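You operate a simulated robot arm through the tools that you are given. There is no shell and no other tool. Be economical: measure what you need, move in short steps, check, and stop when the job is done.

Carry out the task below with a simulated two-armed robot. There is one attempt and no reset: what you move stays moved.

TASK
Make up the manifold: gasket on the white spigot, grey cap in the round port, tube in its port.

Only the result counts: the job must be done as asked and must still hold three seconds after the hand-in. Knocking over, shifting, dropping, spilling or breaking anything else fails it. A push-on lid holds only when it is set on centred and level and pressed home; a screw cap is set on level and turned clockwise until tight.

THE ROBOT
Two 7-joint arms with two-finger grippers on one trunk that stands fixed in place. Base frame: the origin is at the foot of the trunk, x ahead of it, y to its left, z up. Lengths are in mm, angles in degrees, forces in N, time in s.
The left shoulder is at [50, 191, 1217], the right one opposite. With the tool pointing down near the work surface each hand reaches from about 100 to 720 mm from the base axis, measured 20 degrees to its own side. Payload 2.69 kg a hand.
Tool frame (each hand has its own): the origin (TCP) lies between the finger pads and is the grasp point; the fingertips stand 20 mm ahead of it; z points along the fingers, y is the line along which they close. Largest opening 100 mm; the body of the gripper starts 63 mm behind the TCP.
Orientation is that of the tool frame in the base frame, as a unit quaternion [x, y, z, w]. With the fingers straight down and closing along the base's y, the tool's x points along the base's -x, its y along +y and its z along -z.

THE INTERFACE
- The arms move only by the tool nudge_tool. It takes "left_motion", "right_motion" or both (then of equal length, played together; a hand with none holds still); each is a list of rows, each a list of 6 numbers: the shift along the base's x, y, z in units of 25 mm (1.0 is 25 mm), then the turn, a rotation vector about the base's x, y, z in units of 4 degrees (1.0 is 4 degrees). In form: [[dx, dy, dz, ax, ay, az], ...]. A call has 1 to 10 rows; each row shifts and turns the commanded pose from where the row before left it. "left_gripper" and "right_gripper" are, for a hand that has rows, the finger opening in mm, from 0 to 100, set as the call begins (left out, the last holds). A call with a number of a shift or a turn outside -1 to 1 is refused whole. A row lasts 0.2 s, in which the tool goes at most 50 mm and 8.6 degrees; a call with a longer step from one row to the next is refused whole, and so is a gripper value outside its range. Where a pose cannot be reached the arm comes as near as it can. A force on the tool above 40 N (or 10 N above the force at the start of the call, whichever is more), or a blocked arm, ends the call early, and 0.2 s more pass. Each finger travels about 153 mm/s and halts on what it meets, pressing with about 21 N; the grip force reading is that of the motor and also rises with nothing between the fingers. The clock runs only during rows and for 0.2 s after the last one: add rows that do not move to give the fingers time. The reply holds the time, the measured pose of the TCP, the force on the tool along the base axes, the opening and the grip force, in the units named above and with some noise, with the torque about the TCP (base axes, N m) and any sound that the robot's microphone picked up, and new pictures: "show" is both (left out), scene, wrist or none (wrist: the cameras of the hands that moved).
- Cameras (640 x 400 px; columns grow to the right, rows downward): "scene" is now at [113.6, 46.4, 1384.6]; the picture's right is [0.55, -0.84, 0.00], its down [-0.49, -0.32, -0.81] and it looks along [0.68, 0.44, -0.58] (base axes); focal length 275 px, centre (320, 200). "left" rides on the left gripper at [70, 19, -99] in its tool frame; the picture's right is [-0.26, 0.97, 0.00], its down [-0.75, -0.20, -0.63] and it looks along [-0.61, -0.16, 0.78] (tool axes); focal length 230 px, centre (320, 200). "right" rides on the right gripper at [70, -19, -99] in its tool frame; the picture's right is [0.26, 0.97, 0.00], its down [-0.75, 0.20, -0.63] and it looks along [-0.61, 0.16, 0.78] (tool axes); focal length 230 px, centre (320, 200).
- raise_lower(by): slides the trunk up (or, below 0, down) by that many mm; the arms and the scene camera ride with it, the base frame stays. It gives what a move gives, with no picture.
- aim_head(pan, tilt): turns the head with the scene camera to pan (to the left, within 80 degrees either way) and tilt (down, from -29 to 69), counted from straight ahead of the robot. It gives what a move gives, and a new picture of the scene camera.
- point_at(camera, pixels): for up to 12 pixels [column, row] of the newest picture of that camera ("zoom" is the newest enlarged one), the place [x, y, z] in the base frame of the surface seen there, good to about 2 mm. The clock stands still meanwhile.
- zoom(camera, box): a new picture of the part [left, top, right, bottom] of that camera's present view, enlarged. The clock stands still meanwhile.
- hand_in(): hands the job in; it is judged then, once.

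Keep the steps short. Do not move on a guess: measure, check each grasp and each placing, and mend mistakes. In all there are 80 turns and 200 pictures (those below and enlarged ones count). Leave the grippers open and the arms clear of the work at the hand-in unless told otherwise, and finish with a single line.

The tools are called after "Call:" as a command line: name --argument value ..., lists and objects as JSON in quotes. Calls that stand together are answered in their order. nudge_tool: Moves the arms, as the interface text tells. Its arguments: {"type":"object","properties":{"left_motion":{"type":"array"},"left_gripper":{"type":"number"},"right_motion":{"type":"array"},"right_gripper":{"type":"number"},"show":{"type":"string","enum":["both","scene","wrist","none"]}},"required":[]} The other tools are called the same way: raise_lower (by) slides the trunk up or down; aim_head (pan, tilt) turns the head that bears the scene camera; point_at (camera, pixels) gives the place of the surface under pixels of a picture; zoom (camera, box) takes an enlarged picture of a part of a camera's view; hand_in () hands the job in.

At the start:

```text
time: 0.0
left_tcp_pos: [230.5, 297.6, 1237.1]
left_tool_rot: [0.0, 1.0, 0.0, 0.0]
left_ft_force: [0.0, -0.1, -0.5]
left_ft_torque: [-0.02, 0.02, -0.01]
left_finger_gap: 100.1
left_grasp_force: 0.1
right_tcp_pos: [372.8, 52.5, 1169.1]
right_tool_rot: [0.001, 1.0, -0.001, 0.0]
right_ft_force: [-0.2, 0.9, -0.2]
right_ft_torque: [0.01, 0.05, -0.01]
right_finger_gap: 99.9
right_grasp_force: 0.0
trunk travel left (down, up): [-275.0, 48.0]
head pan, tilt: [33.1, 35.5]
```

scene: 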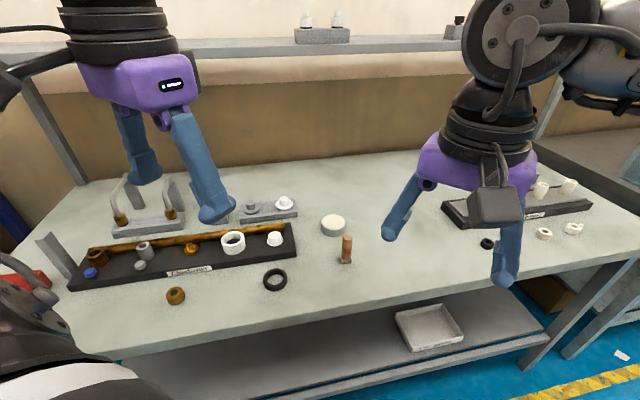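
right: 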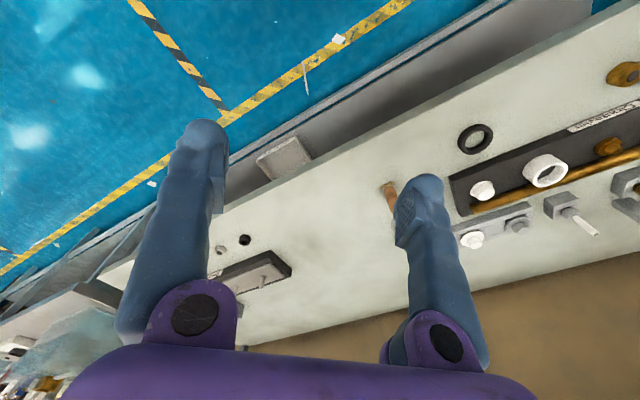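
left: 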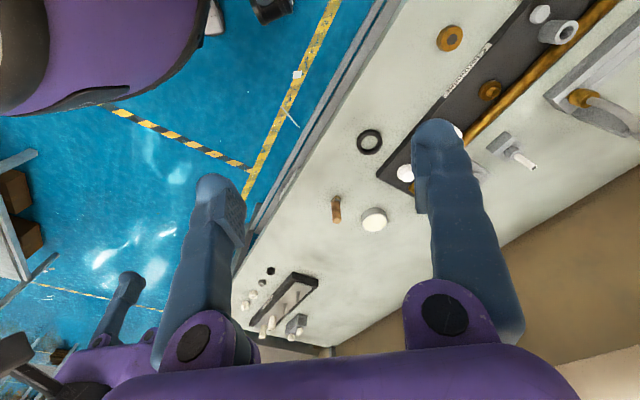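

I see a manifold board at about (180,255) with several ports, and loose parts nearby. I'll enlarge the views first.

Call:
zoom --camera "scene" --box '[60, 170, 380, 320]'

Call:
zoom --camera "scene" --box '[420, 160, 640, 300]'

Call:
zoom --camera "left" --box '[320, 0, 640, 240]'

```text
2.00 times, centred on (220, 245) of scene
```

zoom: 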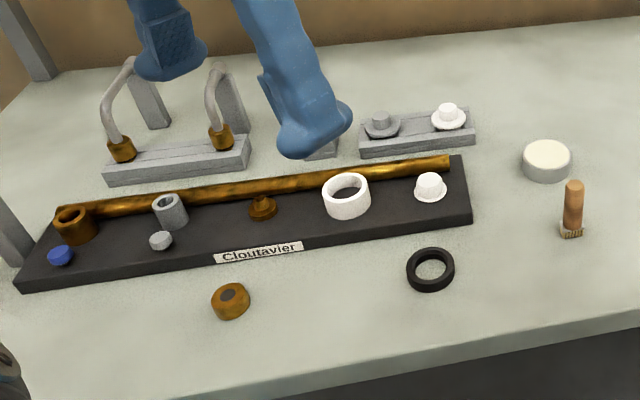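

```text
2.86 times, centred on (530, 230) of scene
```

zoom: 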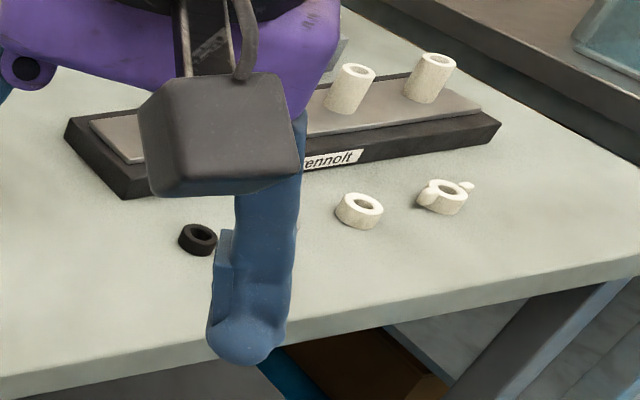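

```text
1.67 times, centred on (480, 120) of left
```

zoom: 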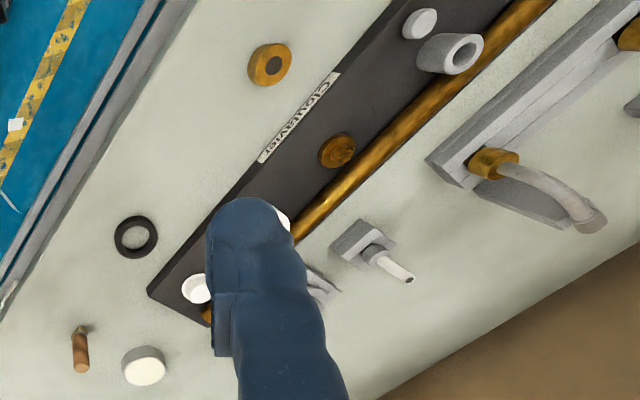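

I'll turn the head for better views of both boards.

Call:
aim_head --pan 45 --tilt 50

Call:
aim_head --pan 0 --tilt 45

```text
time: 0.8
left_tcp_pos: [231.0, 296.2, 1238.4]
left_tool_rot: [0.0, 1.0, 0.0, 0.0]
left_ft_force: [0.0, -0.6, 0.1]
left_ft_torque: [-0.01, 0.01, -0.02]
left_finger_gap: 100.2
left_grasp_force: 0.1
right_tcp_pos: [373.1, 53.3, 1167.8]
right_tool_rot: [0.0, 1.0, -0.001, 0.0]
right_ft_force: [-0.4, -0.2, 1.0]
right_ft_torque: [0.01, -0.01, 0.04]
right_finger_gap: 100.3
right_grasp_force: 0.0
trunk travel left (down, up): [-275.0, 48.0]
head pan, tilt: [45.0, 50.0]
```

scene: 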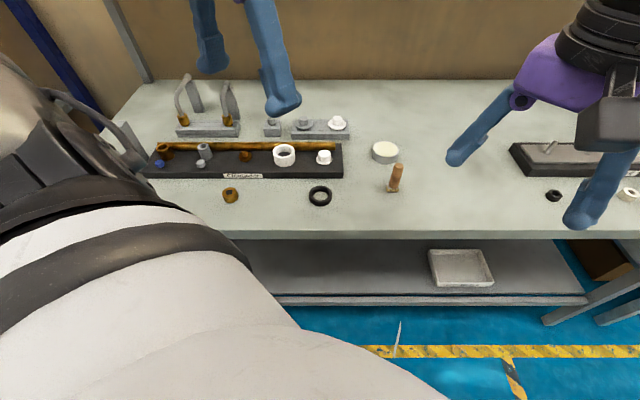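

```text
time: 1.9
left_tcp_pos: [231.2, 297.2, 1237.8]
left_tool_rot: [0.0, 1.0, -0.001, 0.0]
left_ft_force: [0.0, 0.5, 0.4]
left_ft_torque: [0.01, 0.0, 0.03]
left_finger_gap: 100.1
left_grasp_force: 0.1
right_tcp_pos: [373.1, 52.0, 1168.5]
right_tool_rot: [0.0, 1.0, 0.0, 0.0]
right_ft_force: [-1.1, -0.3, 1.0]
right_ft_torque: [-0.01, 0.01, -0.02]
right_finger_gap: 100.1
right_grasp_force: 0.0
trunk travel left (down, up): [-275.0, 48.0]
head pan, tilt: [0.0, 45.0]
```

scene: 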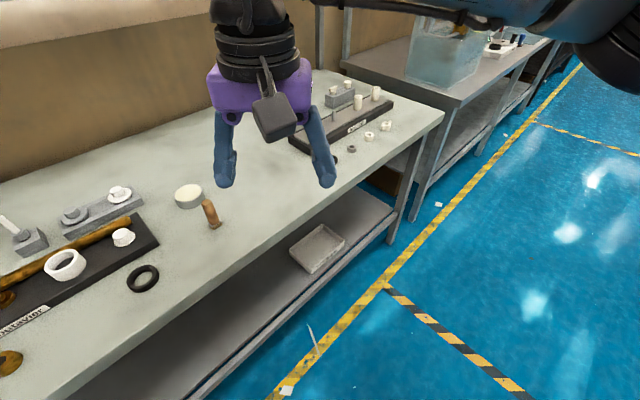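

I'll enlarge both halves of this view.

Call:
zoom --camera "scene" --box '[270, 70, 430, 170]'

Call:
zoom --camera "scene" --box '[0, 160, 240, 310]'

```text
4.00 times, centred on (350, 120) of scene
```

zoom: 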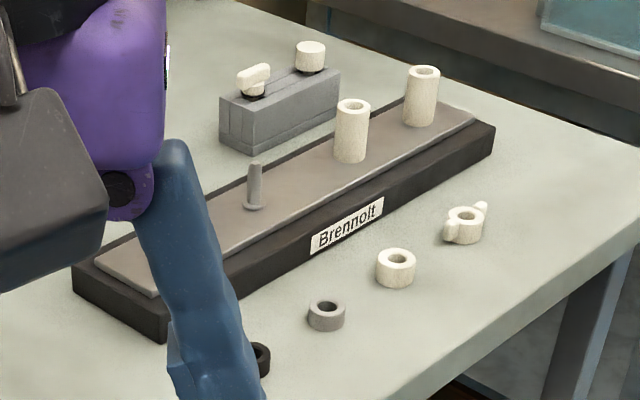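

```text
2.67 times, centred on (120, 235) of scene
```

zoom: 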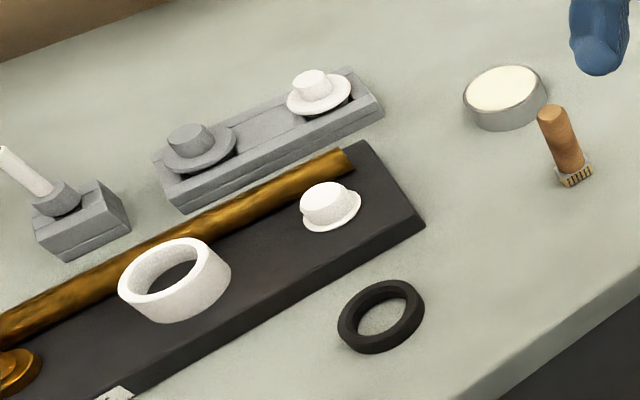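

Next I'll aim at the left board and measure its parts.

Call:
aim_head --pan 40 --tilt 35

Call:
zoom --camera "scene" --box '[100, 190, 260, 290]'

Call:
zoom --camera "scene" --box '[210, 180, 370, 280]'

```text
time: 3.0
left_tcp_pos: [230.6, 297.2, 1238.4]
left_tool_rot: [-0.001, 1.0, 0.0, 0.0]
left_ft_force: [-0.1, -0.3, -0.3]
left_ft_torque: [-0.02, 0.02, -0.01]
left_finger_gap: 99.8
left_grasp_force: 0.2
right_tcp_pos: [372.6, 52.6, 1168.3]
right_tool_rot: [0.0, 1.0, 0.0, 0.0]
right_ft_force: [0.3, 0.6, 0.3]
right_ft_torque: [-0.01, 0.02, 0.01]
right_finger_gap: 99.8
right_grasp_force: 0.1
trunk travel left (down, up): [-275.0, 48.0]
head pan, tilt: [40.0, 35.0]
```

scene: 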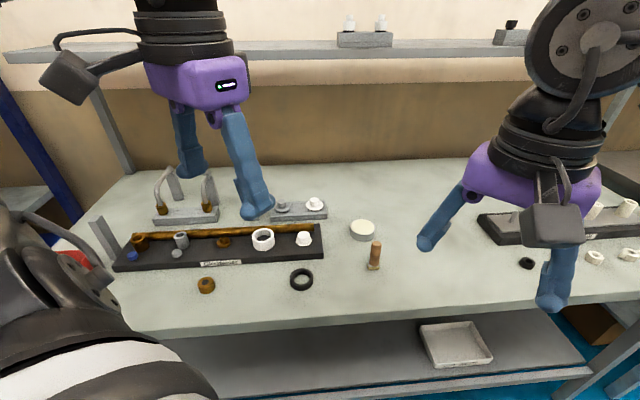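

```text
4.00 times, centred on (180, 240) of scene
```

zoom: 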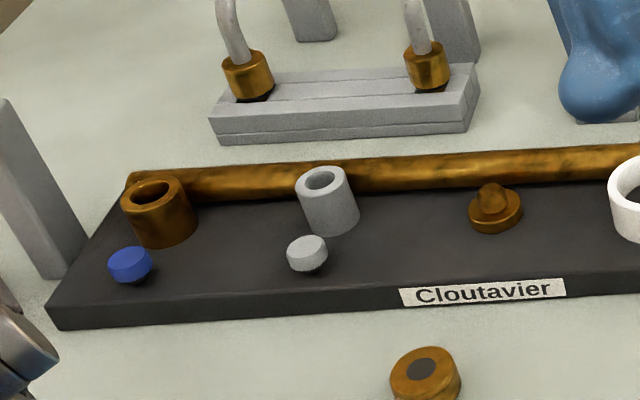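

```text
4.00 times, centred on (290, 230) of scene
```

zoom: 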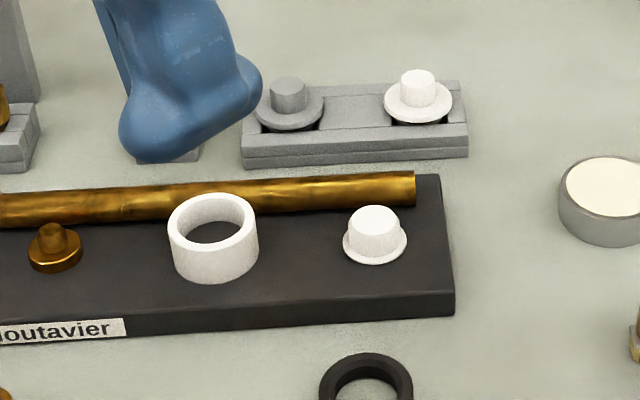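

I'll measure points on the board and the parts.

Call:
point_at --camera "zoom" --pixels '[[212, 202], [215, 235], [375, 217], [348, 248], [287, 85], [270, 118], [415, 78], [452, 300], [365, 360], [375, 395], [55, 228], [300, 330]]'

Call:
point_at --camera "scene" --pixels '[[140, 236], [132, 256], [180, 235], [177, 253], [223, 242], [206, 285], [158, 203], [206, 202], [159, 178], [205, 180], [302, 279], [302, 268]]'

```text
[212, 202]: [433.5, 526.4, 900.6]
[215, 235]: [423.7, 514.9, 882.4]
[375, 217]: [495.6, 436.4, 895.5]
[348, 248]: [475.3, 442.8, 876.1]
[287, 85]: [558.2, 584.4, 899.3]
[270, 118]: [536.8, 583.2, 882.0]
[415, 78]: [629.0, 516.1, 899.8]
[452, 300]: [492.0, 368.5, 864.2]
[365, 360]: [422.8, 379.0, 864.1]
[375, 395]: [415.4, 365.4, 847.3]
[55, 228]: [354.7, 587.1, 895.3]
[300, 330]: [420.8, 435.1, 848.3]
```

```text
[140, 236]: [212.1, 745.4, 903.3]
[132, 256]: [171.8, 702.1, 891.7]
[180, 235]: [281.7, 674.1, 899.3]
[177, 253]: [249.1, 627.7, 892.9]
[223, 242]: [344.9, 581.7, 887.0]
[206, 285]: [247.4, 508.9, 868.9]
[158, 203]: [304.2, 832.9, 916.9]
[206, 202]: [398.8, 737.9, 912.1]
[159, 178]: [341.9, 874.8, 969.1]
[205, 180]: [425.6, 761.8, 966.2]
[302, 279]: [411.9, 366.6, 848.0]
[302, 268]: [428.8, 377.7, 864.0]
```

The table is at z≈848 and the board runs along (0.67,-0.74). I'll move the left hand over it with a 40° yaw to look closely.

Call:
nudge_tool --left_motion '[[0, 0.8, -0.1, 0, 0, 1], [0, 0.8, -0.1, 0, 0, 1], [0, 0.8, -0.1, 0, 0, 1], [0, 0.8, -0.1, 0, 0, 1], [0, 0.8, -0.1, 0, 0, 1], [0, 0.8, -0.1, 0, 0, 1], [0, 0.8, -0.1, 0, 0, 1], [0, 0.8, -0.1, 0, 0, 1], [0, 0.8, -0.1, 0, 0, 1], [0, 0.8, -0.1, 0, 0, 1]]'

```text
time: 5.2
left_tcp_pos: [231.3, 498.4, 1213.1]
left_tool_rot: [-0.343, 0.939, 0.0, 0.0]
left_ft_force: [0.3, -0.7, 0.4]
left_ft_torque: [0.02, -0.02, 0.02]
left_finger_gap: 100.2
left_grasp_force: 0.1
right_tcp_pos: [373.0, 52.3, 1168.1]
right_tool_rot: [0.0, 1.0, 0.0, 0.0]
right_ft_force: [-0.2, -0.5, -0.5]
right_ft_torque: [0.0, -0.01, 0.01]
right_finger_gap: 100.1
right_grasp_force: 0.0
trunk travel left (down, up): [-275.0, 48.0]
head pan, tilt: [40.0, 35.0]
```

scene: 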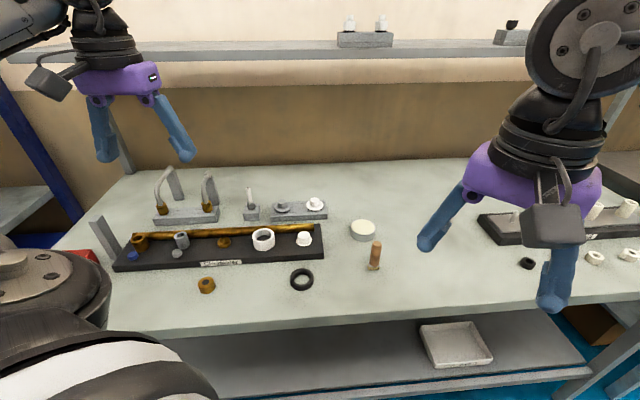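
left: 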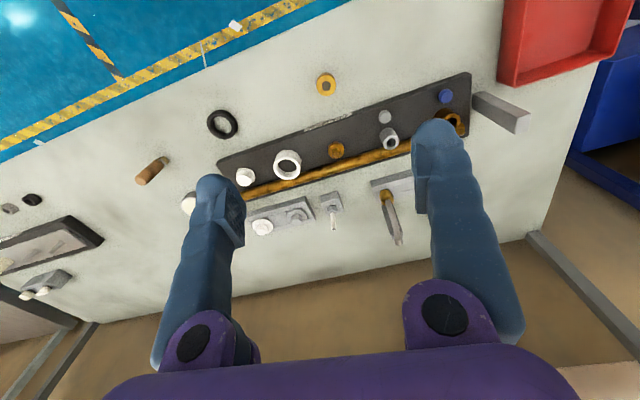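

Now the scene view is clear. I'll enlarge it.

Call:
zoom --camera "scene" --box '[140, 160, 270, 241]'

Call:
zoom --camera "left" --box '[200, 70, 520, 270]'

Call:
zoom --camera "scene" --box '[230, 180, 360, 261]'

```text
4.92 times, centred on (205, 200) of scene
```

zoom: 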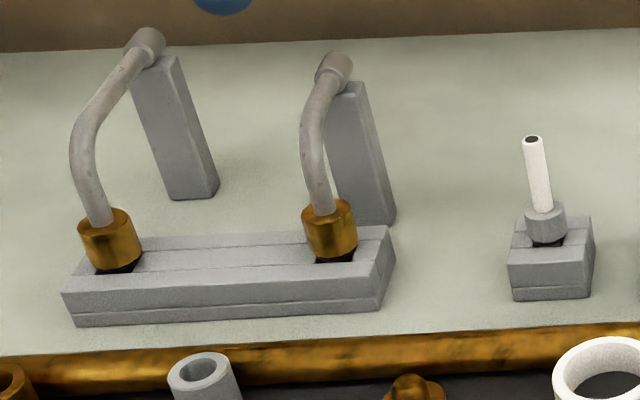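

```text
2.00 times, centred on (360, 170) of left
```

zoom: 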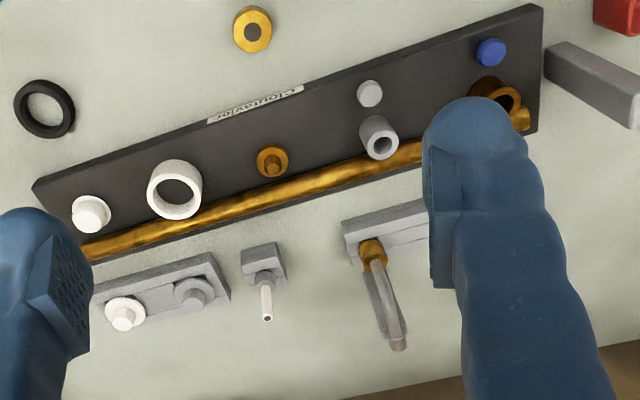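

```text
4.92 times, centred on (295, 220) of scene
```

zoom: 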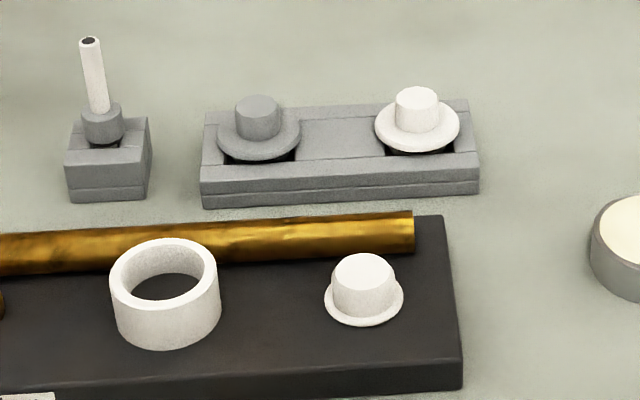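

I need close-ups to tell the two port/tube pairs apart. I'll lower the left hand over the left part of the board, staying high.

Call:
nudge_tool --left_motion '[[0, 0.6, -0.6, 0, 0, 0], [0, 0.6, -0.6, 0, 0, 0], [0, 0.6, -0.6, 0, 0, 0], [0, 0.6, -0.6, 0, 0, 0], [0, 0.6, -0.6, 0, 0, 0], [0, 0.6, -0.6, 0, 0, 0], [0, 0.6, -0.6, 0, 0, 0]]' --show "wrist"

```text
time: 6.8
left_tcp_pos: [231.0, 602.6, 1108.5]
left_tool_rot: [-0.342, 0.94, 0.0, 0.0]
left_ft_force: [-0.3, -0.1, -0.7]
left_ft_torque: [-0.01, -0.01, 0.07]
left_finger_gap: 99.9
left_grasp_force: 0.0
right_tcp_pos: [373.0, 52.5, 1168.4]
right_tool_rot: [0.0, 1.0, 0.001, 0.0]
right_ft_force: [0.0, 0.6, -0.4]
right_ft_torque: [0.0, -0.03, 0.01]
right_finger_gap: 100.2
right_grasp_force: 0.1
trunk travel left (down, up): [-275.0, 48.0]
head pan, tilt: [40.0, 35.0]
```

left: 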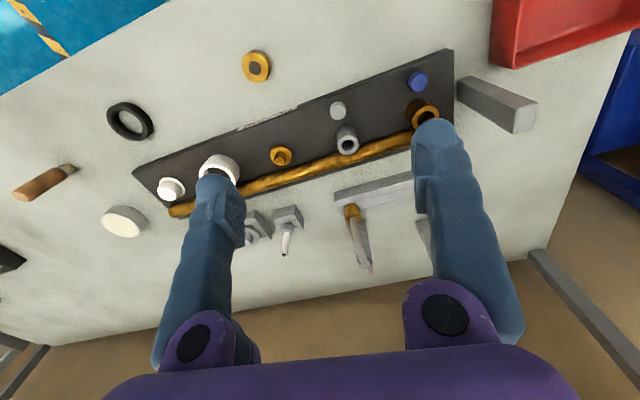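

I'll enlarge the right half of this wrist view.

Call:
zoom --camera "left" --box '[320, 50, 480, 150]'

Call:
zoom --camera "left" --box '[240, 180, 430, 299]'

```text
4.00 times, centred on (400, 100) of left
```

zoom: 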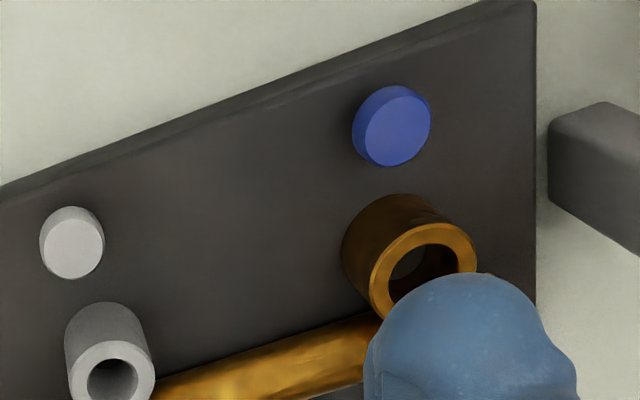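

```text
3.36 times, centred on (335, 240) of left
```

zoom: 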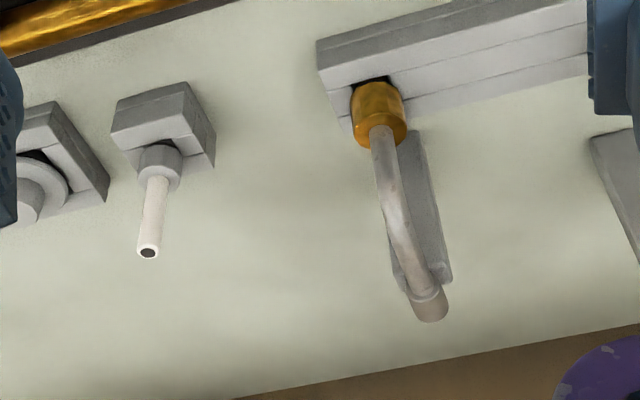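

I'll measure the post beside the board, the bent tubes with their posts, and the straight tube.

Call:
zoom --camera "scene" --box '[80, 160, 240, 280]'

Call:
point_at --camera "zoom" --pixels '[[60, 232], [80, 262], [128, 385], [240, 300], [312, 78], [313, 175], [502, 95], [500, 172], [332, 60], [520, 85], [90, 240], [340, 130]]'

Call:
aim_head --pan 50 --tilt 32

```text
3.33 times, centred on (160, 220) of scene
```

zoom: 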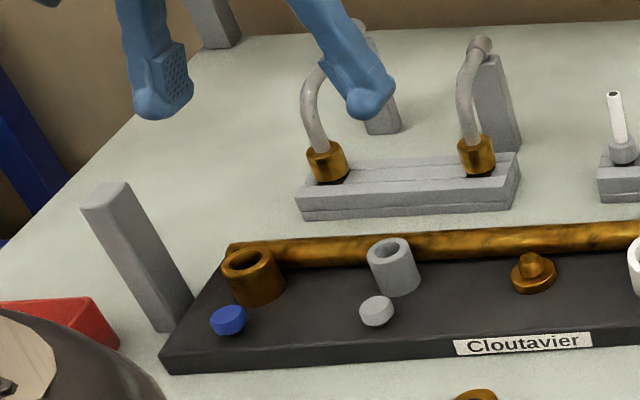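

```text
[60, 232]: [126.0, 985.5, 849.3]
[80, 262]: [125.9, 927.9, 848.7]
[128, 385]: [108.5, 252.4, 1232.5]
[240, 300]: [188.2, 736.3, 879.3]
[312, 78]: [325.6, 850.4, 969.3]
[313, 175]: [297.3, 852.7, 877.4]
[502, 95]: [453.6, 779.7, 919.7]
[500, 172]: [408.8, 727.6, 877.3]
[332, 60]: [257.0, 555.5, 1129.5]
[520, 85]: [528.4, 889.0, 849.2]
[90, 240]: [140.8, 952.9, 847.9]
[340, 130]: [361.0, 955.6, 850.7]
```

```text
time: 7.5
left_tcp_pos: [232.0, 602.3, 1107.8]
left_tool_rot: [-0.342, 0.94, 0.0, 0.001]
left_ft_force: [-0.3, 0.4, -0.7]
left_ft_torque: [0.0, 0.02, 0.02]
left_finger_gap: 99.9
left_grasp_force: 0.0
right_tcp_pos: [372.9, 53.1, 1168.4]
right_tool_rot: [0.0, 1.0, 0.0, 0.0]
right_ft_force: [-0.1, -0.6, 0.5]
right_ft_torque: [0.0, 0.0, -0.02]
right_finger_gap: 100.1
right_grasp_force: 0.0
trunk travel left (down, up): [-275.0, 48.0]
head pan, tilt: [50.0, 32.0]
```

scene: 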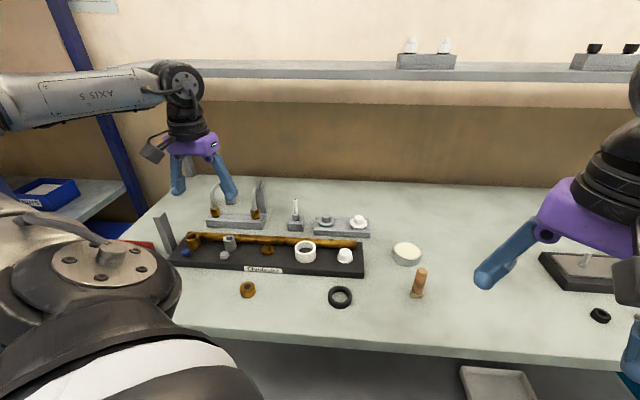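

I'll shift the left hand right and lower so the tubes are clear in the scene view and the middle of the board is close in the wrist view.

Call:
nudge_tool --left_motion '[[0.7, -0.3, -0.8, 0, 0, 0], [0.7, -0.3, -0.8, 0, 0, 0], [0.7, -0.3, -0.8, 0, 0, 0], [0.7, -0.3, -0.8, 0, 0, 0], [0.7, -0.3, -0.8, 0, 0, 0]]'

Call:
zoom --camera "scene" --box '[140, 170, 300, 270]'

Call:
point_at --camera "zoom" --pixels '[[92, 178], [110, 200], [180, 245], [297, 55], [462, 60], [290, 165], [460, 170], [215, 260], [355, 270], [360, 95], [480, 100], [625, 130]]'

```text
time: 8.7
left_tcp_pos: [320.0, 564.8, 1007.1]
left_tool_rot: [-0.342, 0.94, 0.001, 0.0]
left_ft_force: [0.7, 0.4, 0.5]
left_ft_torque: [-0.01, -0.03, -0.02]
left_finger_gap: 100.2
left_grasp_force: 0.1
right_tcp_pos: [372.9, 52.3, 1168.9]
right_tool_rot: [-0.001, 1.0, 0.0, 0.0]
right_ft_force: [0.4, -1.3, 0.3]
right_ft_torque: [0.0, -0.01, -0.03]
right_finger_gap: 100.0
right_grasp_force: 0.0
trunk travel left (down, up): [-275.0, 48.0]
head pan, tilt: [50.0, 32.0]
```

scene: 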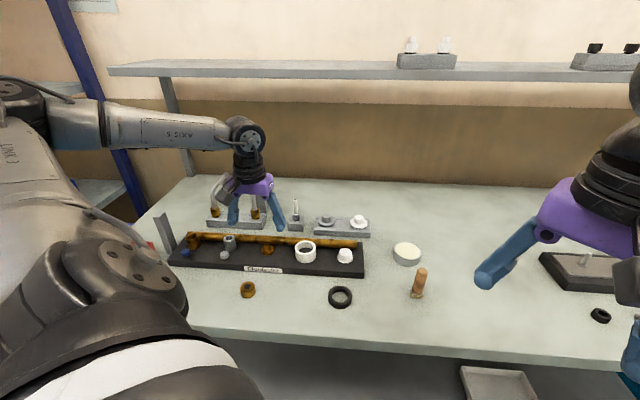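
left: 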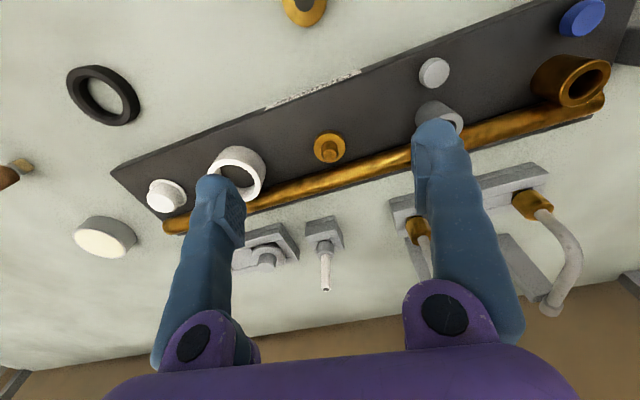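

```text
4.00 times, centred on (220, 220) of scene
```

zoom: 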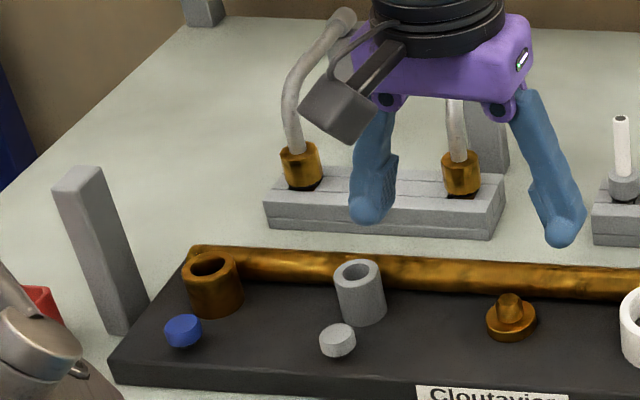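

```text
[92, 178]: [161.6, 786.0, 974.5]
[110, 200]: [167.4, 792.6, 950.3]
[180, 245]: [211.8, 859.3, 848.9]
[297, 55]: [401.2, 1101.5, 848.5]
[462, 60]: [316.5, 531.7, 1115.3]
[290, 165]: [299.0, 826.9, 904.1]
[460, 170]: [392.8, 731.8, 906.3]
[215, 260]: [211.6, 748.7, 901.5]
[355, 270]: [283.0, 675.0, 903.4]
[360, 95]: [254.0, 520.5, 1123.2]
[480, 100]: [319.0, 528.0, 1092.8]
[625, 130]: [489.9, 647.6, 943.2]
```

The straight white tube with grey collar stands at about (490,648), top z≈943; the grey port is at (283,675). I'll hover over the tube to view it closely and check reach.

Call:
nudge_tool --left_motion '[[0.95, 0.46, 0, 0, 0, 0], [0.95, 0.46, 0, 0, 0, 0], [0.95, 0.46, 0, 0, 0, 0], [0.95, 0.46, 0, 0, 0, 0], [0.95, 0.46, 0, 0, 0, 0], [0.95, 0.46, 0, 0, 0, 0], [0.95, 0.46, 0, 0, 0, 0]]' --left_gripper 60

```text
time: 10.3
left_tcp_pos: [485.2, 643.5, 1008.6]
left_tool_rot: [-0.341, 0.94, 0.0, 0.0]
left_ft_force: [0.1, 1.3, -0.3]
left_ft_torque: [-0.04, 0.02, 0.0]
left_finger_gap: 59.7
left_grasp_force: 0.1
right_tcp_pos: [373.5, 52.2, 1168.5]
right_tool_rot: [0.0, 1.0, -0.001, -0.001]
right_ft_force: [0.3, 0.6, -0.2]
right_ft_torque: [0.04, 0.0, 0.0]
right_finger_gap: 100.0
right_grasp_force: 0.1
trunk travel left (down, up): [-275.0, 48.0]
head pan, tilt: [50.0, 32.0]
```

scene: 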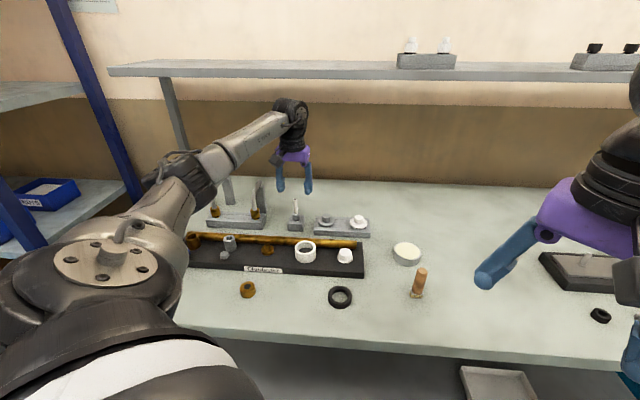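
left: 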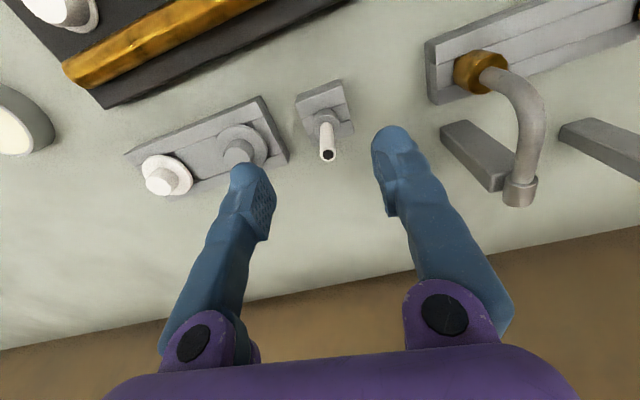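

Reachable. I'll enlarge and measure the tube.

Call:
zoom --camera "left" --box '[270, 70, 390, 170]'

Call:
point_at --camera "left" --pixels '[[328, 152], [326, 135], [325, 117], [313, 120], [341, 131], [305, 97], [342, 85], [310, 108], [328, 160]]'

Call:
zoom --camera "scene" --box '[260, 180, 388, 260]'

```text
4.00 times, centred on (330, 120) of left
```

zoom: 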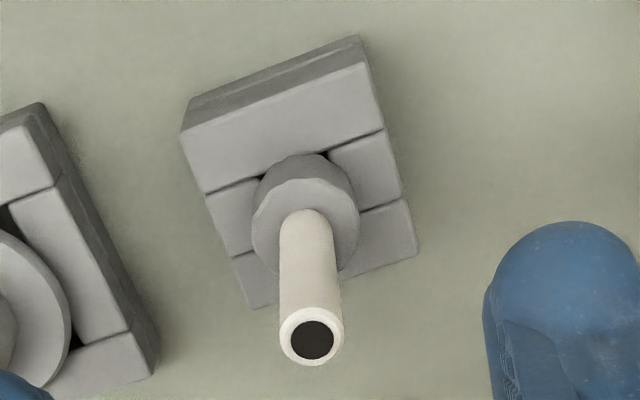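

```text
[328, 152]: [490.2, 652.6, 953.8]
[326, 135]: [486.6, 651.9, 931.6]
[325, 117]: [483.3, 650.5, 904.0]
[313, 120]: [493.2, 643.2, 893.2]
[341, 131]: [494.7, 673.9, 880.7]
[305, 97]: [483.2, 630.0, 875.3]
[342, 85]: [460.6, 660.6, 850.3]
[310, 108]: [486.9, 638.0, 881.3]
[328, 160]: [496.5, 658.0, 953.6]
```

```text
5.00 times, centred on (324, 220) of scene
```

zoom: 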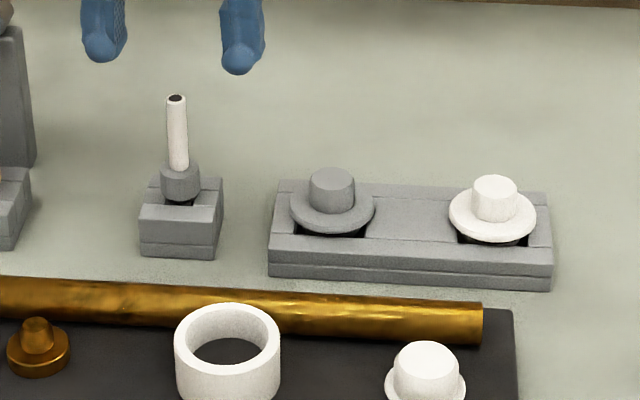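

The tube is Ø≈13 with collar top at ≈897, axis at about (491,655). I'll go down to z≈935 with open fingers.

Call:
nudge_tool --left_motion '[[0.24, 0.46, 0, 0, 0, 0], [0, 0, -0.75, 0, 0, 0], [0, 0, -0.75, 0, 0, 0], [0, 0, -0.75, 0, 0, 0], [0, 0, -0.7, 0, 0, 0], [0, 0, 0, 0, 0, 0]]'

Call:
zoom --camera "scene" --box '[240, 150, 368, 230]'

```text
time: 11.7
left_tcp_pos: [491.4, 655.8, 933.4]
left_tool_rot: [-0.342, 0.94, 0.0, 0.0]
left_ft_force: [0.4, 0.3, -0.8]
left_ft_torque: [0.02, 0.02, 0.03]
left_finger_gap: 59.8
left_grasp_force: 0.0
right_tcp_pos: [372.0, 51.9, 1168.3]
right_tool_rot: [0.0, 1.0, 0.0, 0.001]
right_ft_force: [0.3, 0.1, -0.1]
right_ft_torque: [0.02, -0.01, -0.02]
right_finger_gap: 99.9
right_grasp_force: 0.2
trunk travel left (down, up): [-275.0, 48.0]
head pan, tilt: [50.0, 32.0]
```

scene: 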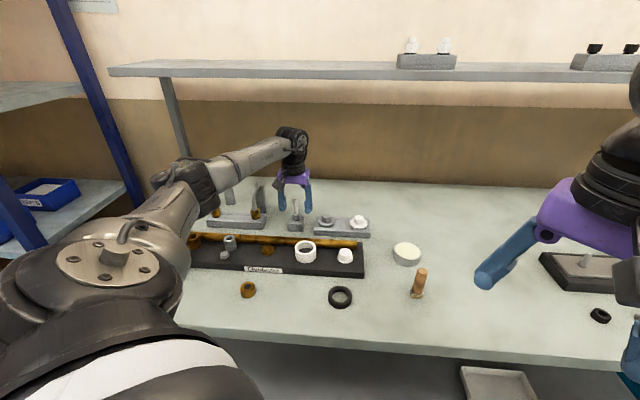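
left: 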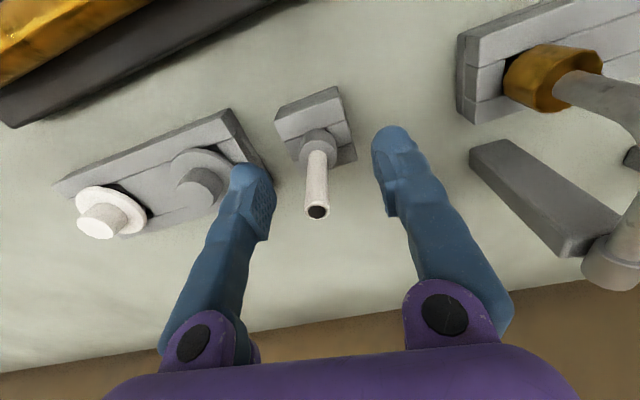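

```text
5.00 times, centred on (304, 190) of scene
```

zoom: 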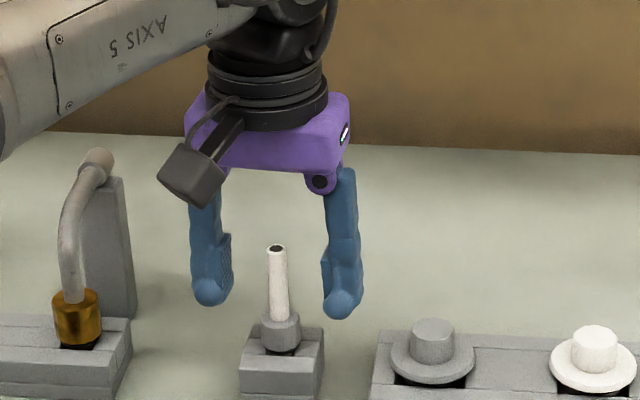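

The tube is between the fingers (wrist pixel (317,205)). I'll close on it.

Call:
nudge_tool --left_motion '[[0, 0, 0, 0, 0, 0], [0, 0, 0, 0, 0, 0], [0, 0, 0, 0, 0, 0]]' --left_gripper 0 --show "wrist"

```text
time: 12.5
left_tcp_pos: [492.2, 654.9, 933.6]
left_tool_rot: [-0.342, 0.94, 0.0, 0.0]
left_ft_force: [0.6, -1.0, 0.7]
left_ft_torque: [0.01, -0.01, -0.02]
left_finger_gap: 8.4
left_grasp_force: 21.7
right_tcp_pos: [372.7, 52.5, 1168.5]
right_tool_rot: [0.0, 1.0, 0.0, 0.0]
right_ft_force: [0.2, 0.4, -0.2]
right_ft_torque: [-0.02, 0.0, 0.01]
right_finger_gap: 100.0
right_grasp_force: 0.0
trunk travel left (down, up): [-275.0, 48.0]
head pan, tilt: [50.0, 32.0]
```

left: 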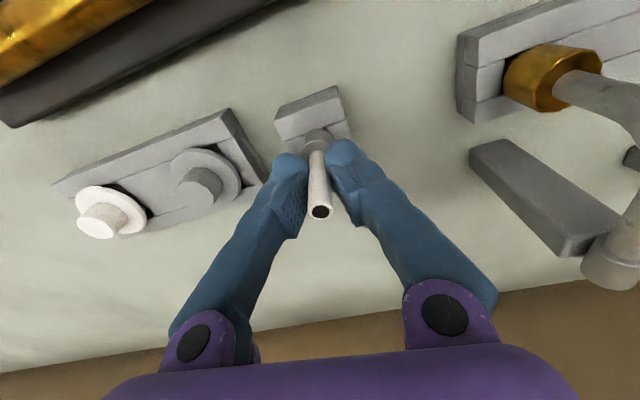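

It's held at 8.4 mm, so the stem is Ø≈8. I'll lift straight up and look at its bottom.

Call:
nudge_tool --left_motion '[[0, 0, 0.6, 0, 0, 0], [0, 0, 0.8, 0, 0, 0], [0, 0, 0.8, 0, 0, 0], [0, 0, 0.8, 0, 0, 0], [0, 0, 0.6, 0, 0, 0]]'

Call:
zoom --camera "scene" --box '[240, 130, 368, 210]'

Call:
zoom --camera "left" --box '[240, 80, 400, 240]'

```text
time: 13.7
left_tcp_pos: [491.4, 656.2, 1024.9]
left_tool_rot: [-0.342, 0.94, 0.001, 0.0]
left_ft_force: [-0.1, -0.2, -0.6]
left_ft_torque: [0.0, 0.01, 0.02]
left_finger_gap: 10.0
left_grasp_force: 20.6
right_tcp_pos: [372.8, 52.7, 1169.6]
right_tool_rot: [0.001, 1.0, 0.0, 0.0]
right_ft_force: [-0.5, -0.8, -0.1]
right_ft_torque: [-0.02, 0.0, -0.02]
right_finger_gap: 100.2
right_grasp_force: 0.0
trunk travel left (down, up): [-275.0, 48.0]
head pan, tilt: [50.0, 32.0]
```

scene: 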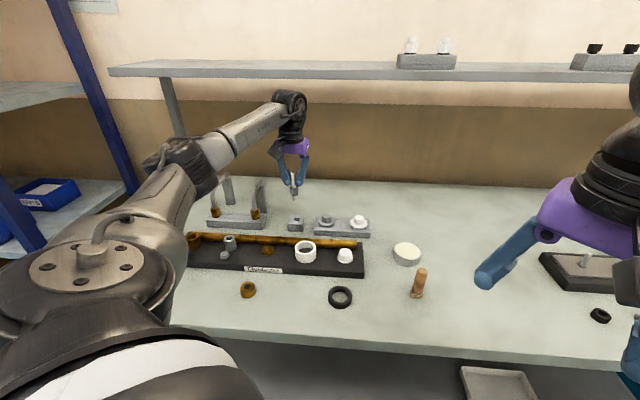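
left: 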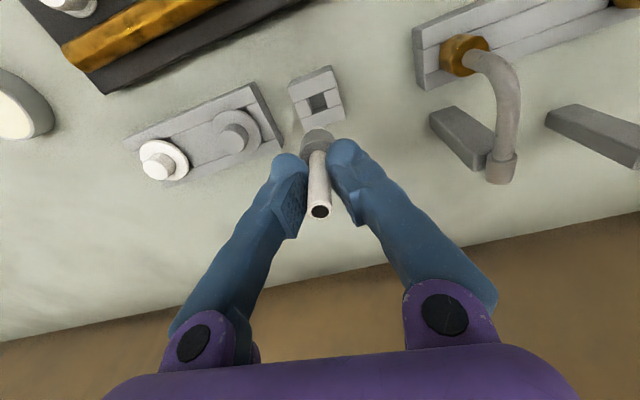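

```text
5.00 times, centred on (304, 170) of scene
```

zoom: 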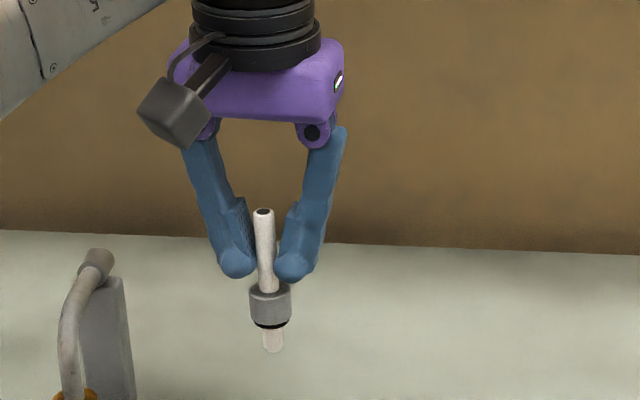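

```text
2.50 times, centred on (320, 160) of left
```

zoom: 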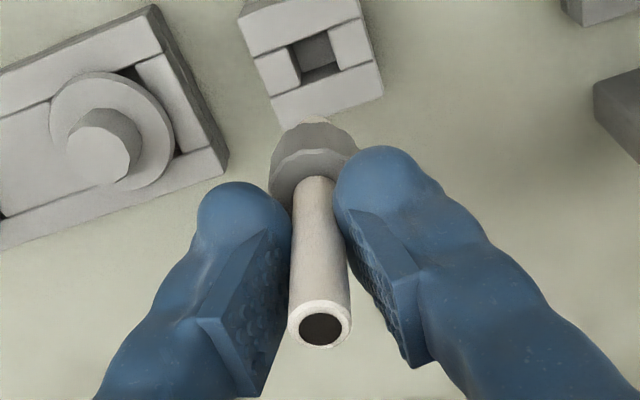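

The part is a tube with a grey nut, black seal and a thin stem below; the holder is empty, undisturbed. I'll measure the grey port precisely.

Call:
zoom --camera "scene" --box '[210, 225, 250, 265]'

Call:
point_at --camera "zoom" --pixels '[[130, 200], [200, 140], [300, 120], [400, 150], [415, 240], [360, 280], [250, 290], [170, 260]]'

```text
10.00 times, centred on (230, 245) of scene
```

zoom: 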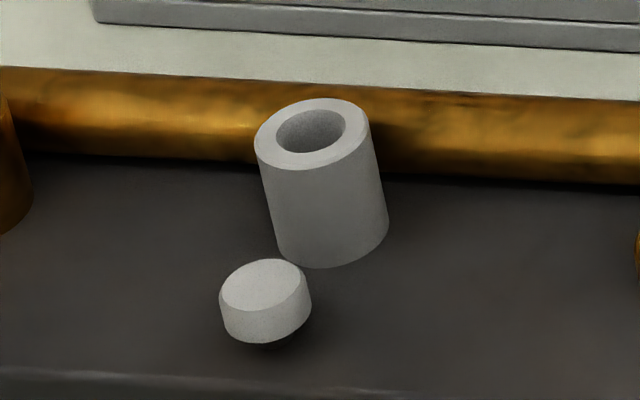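

```text
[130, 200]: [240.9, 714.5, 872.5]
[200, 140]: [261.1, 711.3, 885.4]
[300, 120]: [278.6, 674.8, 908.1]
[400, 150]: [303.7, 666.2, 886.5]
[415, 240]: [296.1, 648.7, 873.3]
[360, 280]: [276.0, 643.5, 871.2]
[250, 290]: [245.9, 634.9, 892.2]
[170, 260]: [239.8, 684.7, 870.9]
```

I'll sample rim points around the bore.

Call:
point_at --camera "zoom" --pixels '[[262, 140], [360, 122], [318, 104], [303, 161], [280, 112], [345, 145], [275, 158], [352, 107], [265, 300], [312, 260], [335, 266], [383, 215]]'

```text
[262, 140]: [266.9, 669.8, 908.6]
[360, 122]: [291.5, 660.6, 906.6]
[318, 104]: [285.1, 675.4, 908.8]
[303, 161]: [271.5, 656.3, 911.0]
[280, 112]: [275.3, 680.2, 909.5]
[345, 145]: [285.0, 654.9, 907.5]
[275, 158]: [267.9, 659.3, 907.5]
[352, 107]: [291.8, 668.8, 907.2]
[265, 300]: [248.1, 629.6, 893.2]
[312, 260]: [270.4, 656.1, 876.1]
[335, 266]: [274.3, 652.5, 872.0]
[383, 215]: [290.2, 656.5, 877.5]
```

The rim centre is (279.4, 665.6), z 908, bore ≈17.5. I'll measure the held nut and stem.

Call:
zoom --camera "scene" --box '[276, 170, 308, 206]'

Call:
zoom --camera "scene" --box '[174, 222, 214, 262]'

```text
11.11 times, centred on (292, 188) of scene
```

zoom: 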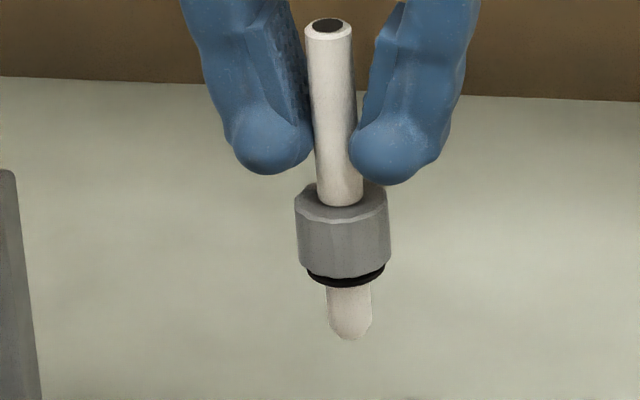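

```text
10.00 times, centred on (194, 242) of scene
```

zoom: 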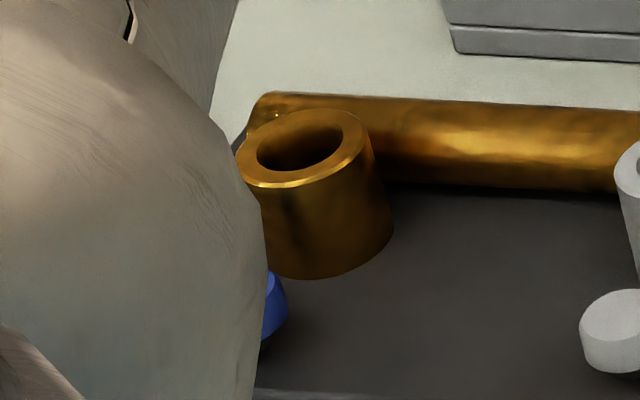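

The stem is ≈12, seal ≈20, nut ≈24, so it suits the grey port (bore ≈19). I'll measure where the tube hangs relative to the TCP.

Call:
zoom --camera "scene" --box '[276, 170, 308, 206]'

Call:
point_at --camera "zoom" --pixels '[[349, 320], [349, 295], [343, 240], [345, 270], [340, 150], [332, 60], [345, 283], [349, 333]]'

```text
11.11 times, centred on (292, 188) of scene
```

zoom: 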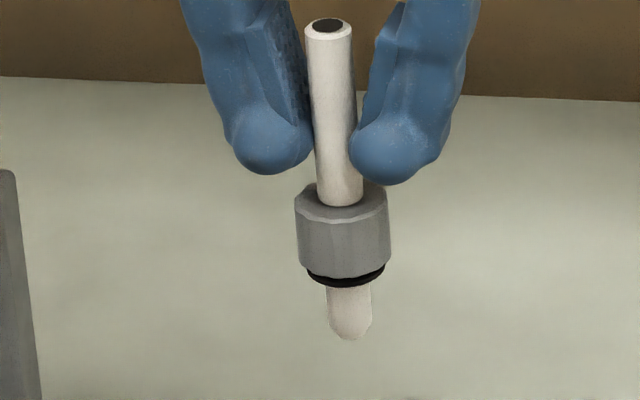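

```text
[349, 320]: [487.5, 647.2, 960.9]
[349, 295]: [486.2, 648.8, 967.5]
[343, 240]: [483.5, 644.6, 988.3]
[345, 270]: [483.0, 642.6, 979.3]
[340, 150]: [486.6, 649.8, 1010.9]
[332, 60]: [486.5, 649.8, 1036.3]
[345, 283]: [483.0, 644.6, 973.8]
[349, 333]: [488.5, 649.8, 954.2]
```

The nut underside is 48 below the TCP, the tip 72 below. I'll carry it over to above the grey port.

Call:
nudge_tool --left_motion '[[-0.935, 0.048, 0, 0, 0, 0], [-0.935, 0.048, 0, 0, 0, 0], [-0.935, 0.048, 0, 0, 0, 0], [-0.935, 0.048, 0, 0, 0, 0], [-0.935, 0.048, 0, 0, 0, 0], [-0.935, 0.048, 0, 0, 0, 0], [-0.935, 0.048, 0, 0, 0, 0], [-0.935, 0.048, 0, 0, 0, 0], [-0.935, 0.048, 0, 0, 0, 0], [0, 0, -0.8, 0, 0, 0]]'

Call:
zoom --camera "scene" --box '[206, 210, 262, 250]'

Call:
zoom --camera "left" --box '[240, 70, 400, 230]'

```text
time: 15.9
left_tcp_pos: [281.4, 666.7, 1003.3]
left_tool_rot: [-0.342, 0.94, -0.002, 0.002]
left_ft_force: [0.5, 0.2, -1.5]
left_ft_torque: [0.01, 0.0, 0.0]
left_finger_gap: 9.8
left_grasp_force: 20.8
right_tcp_pos: [374.1, 52.6, 1168.6]
right_tool_rot: [0.0, 1.0, 0.0, 0.0]
right_ft_force: [0.0, -0.4, 1.3]
right_ft_torque: [0.03, 0.01, -0.01]
right_finger_gap: 99.8
right_grasp_force: 0.1
trunk travel left (down, up): [-275.0, 48.0]
head pan, tilt: [50.0, 32.0]
```

scene: 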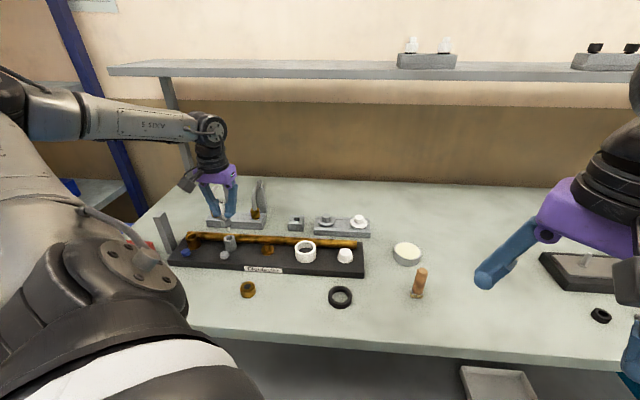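
left: 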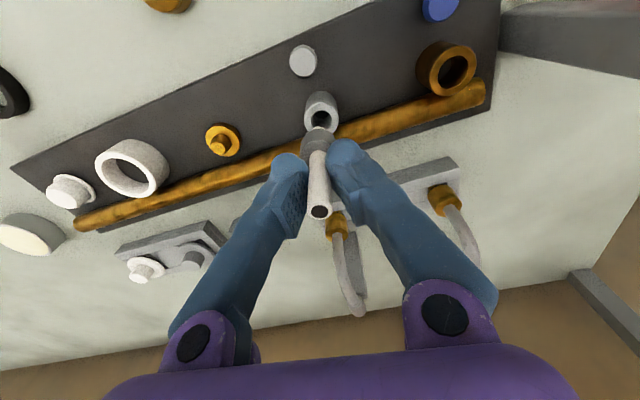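

```text
10.00 times, centred on (234, 230) of scene
```

zoom: 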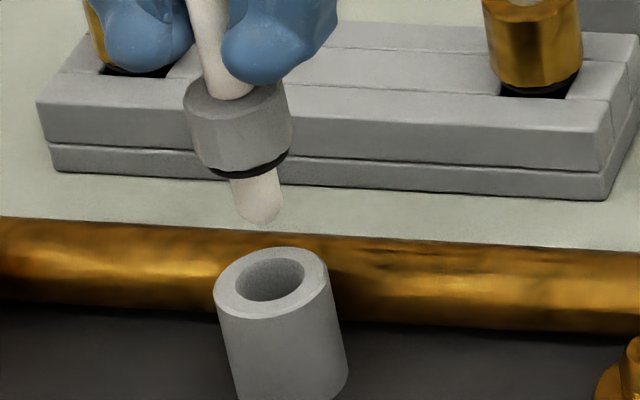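

```text
2.50 times, centred on (320, 150) of left
```

zoom: 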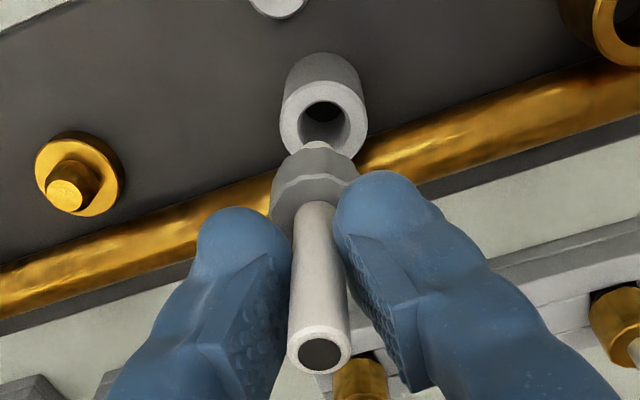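

I'll sample the port rim with the wrist camera and the tip with the scene camera to check the alignment.

Call:
point_at --camera "zoom" --pixels '[[286, 110], [361, 115], [300, 92], [350, 92], [323, 84], [290, 135], [356, 140], [320, 150]]'

Call:
zoom --camera "scene" --box '[206, 210, 262, 250]'

Call:
point_at --camera "zoom" --pixels '[[256, 195], [240, 140], [258, 213], [225, 285], [310, 260], [285, 251], [275, 310], [320, 280]]'

```text
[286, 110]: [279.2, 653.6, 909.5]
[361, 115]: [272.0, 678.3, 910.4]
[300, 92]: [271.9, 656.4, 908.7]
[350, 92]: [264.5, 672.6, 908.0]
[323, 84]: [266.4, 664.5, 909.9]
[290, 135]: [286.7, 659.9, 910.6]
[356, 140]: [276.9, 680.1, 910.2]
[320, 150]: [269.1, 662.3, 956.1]
```

```text
10.00 times, centred on (234, 230) of scene
```

zoom: 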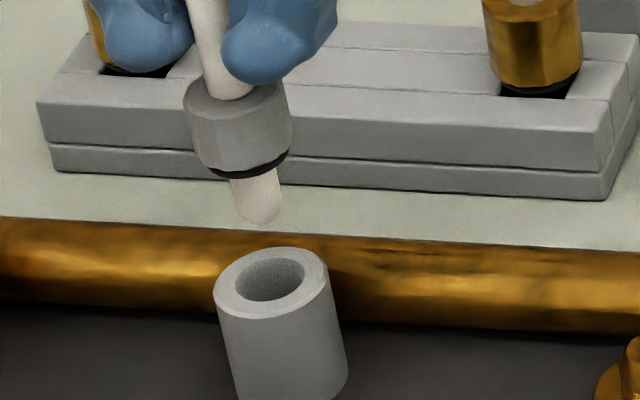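

```text
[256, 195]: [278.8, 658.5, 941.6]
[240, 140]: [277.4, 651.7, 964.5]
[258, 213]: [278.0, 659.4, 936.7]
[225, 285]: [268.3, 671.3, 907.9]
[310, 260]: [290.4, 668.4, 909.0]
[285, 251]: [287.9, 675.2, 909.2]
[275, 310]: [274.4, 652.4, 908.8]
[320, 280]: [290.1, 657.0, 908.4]
```

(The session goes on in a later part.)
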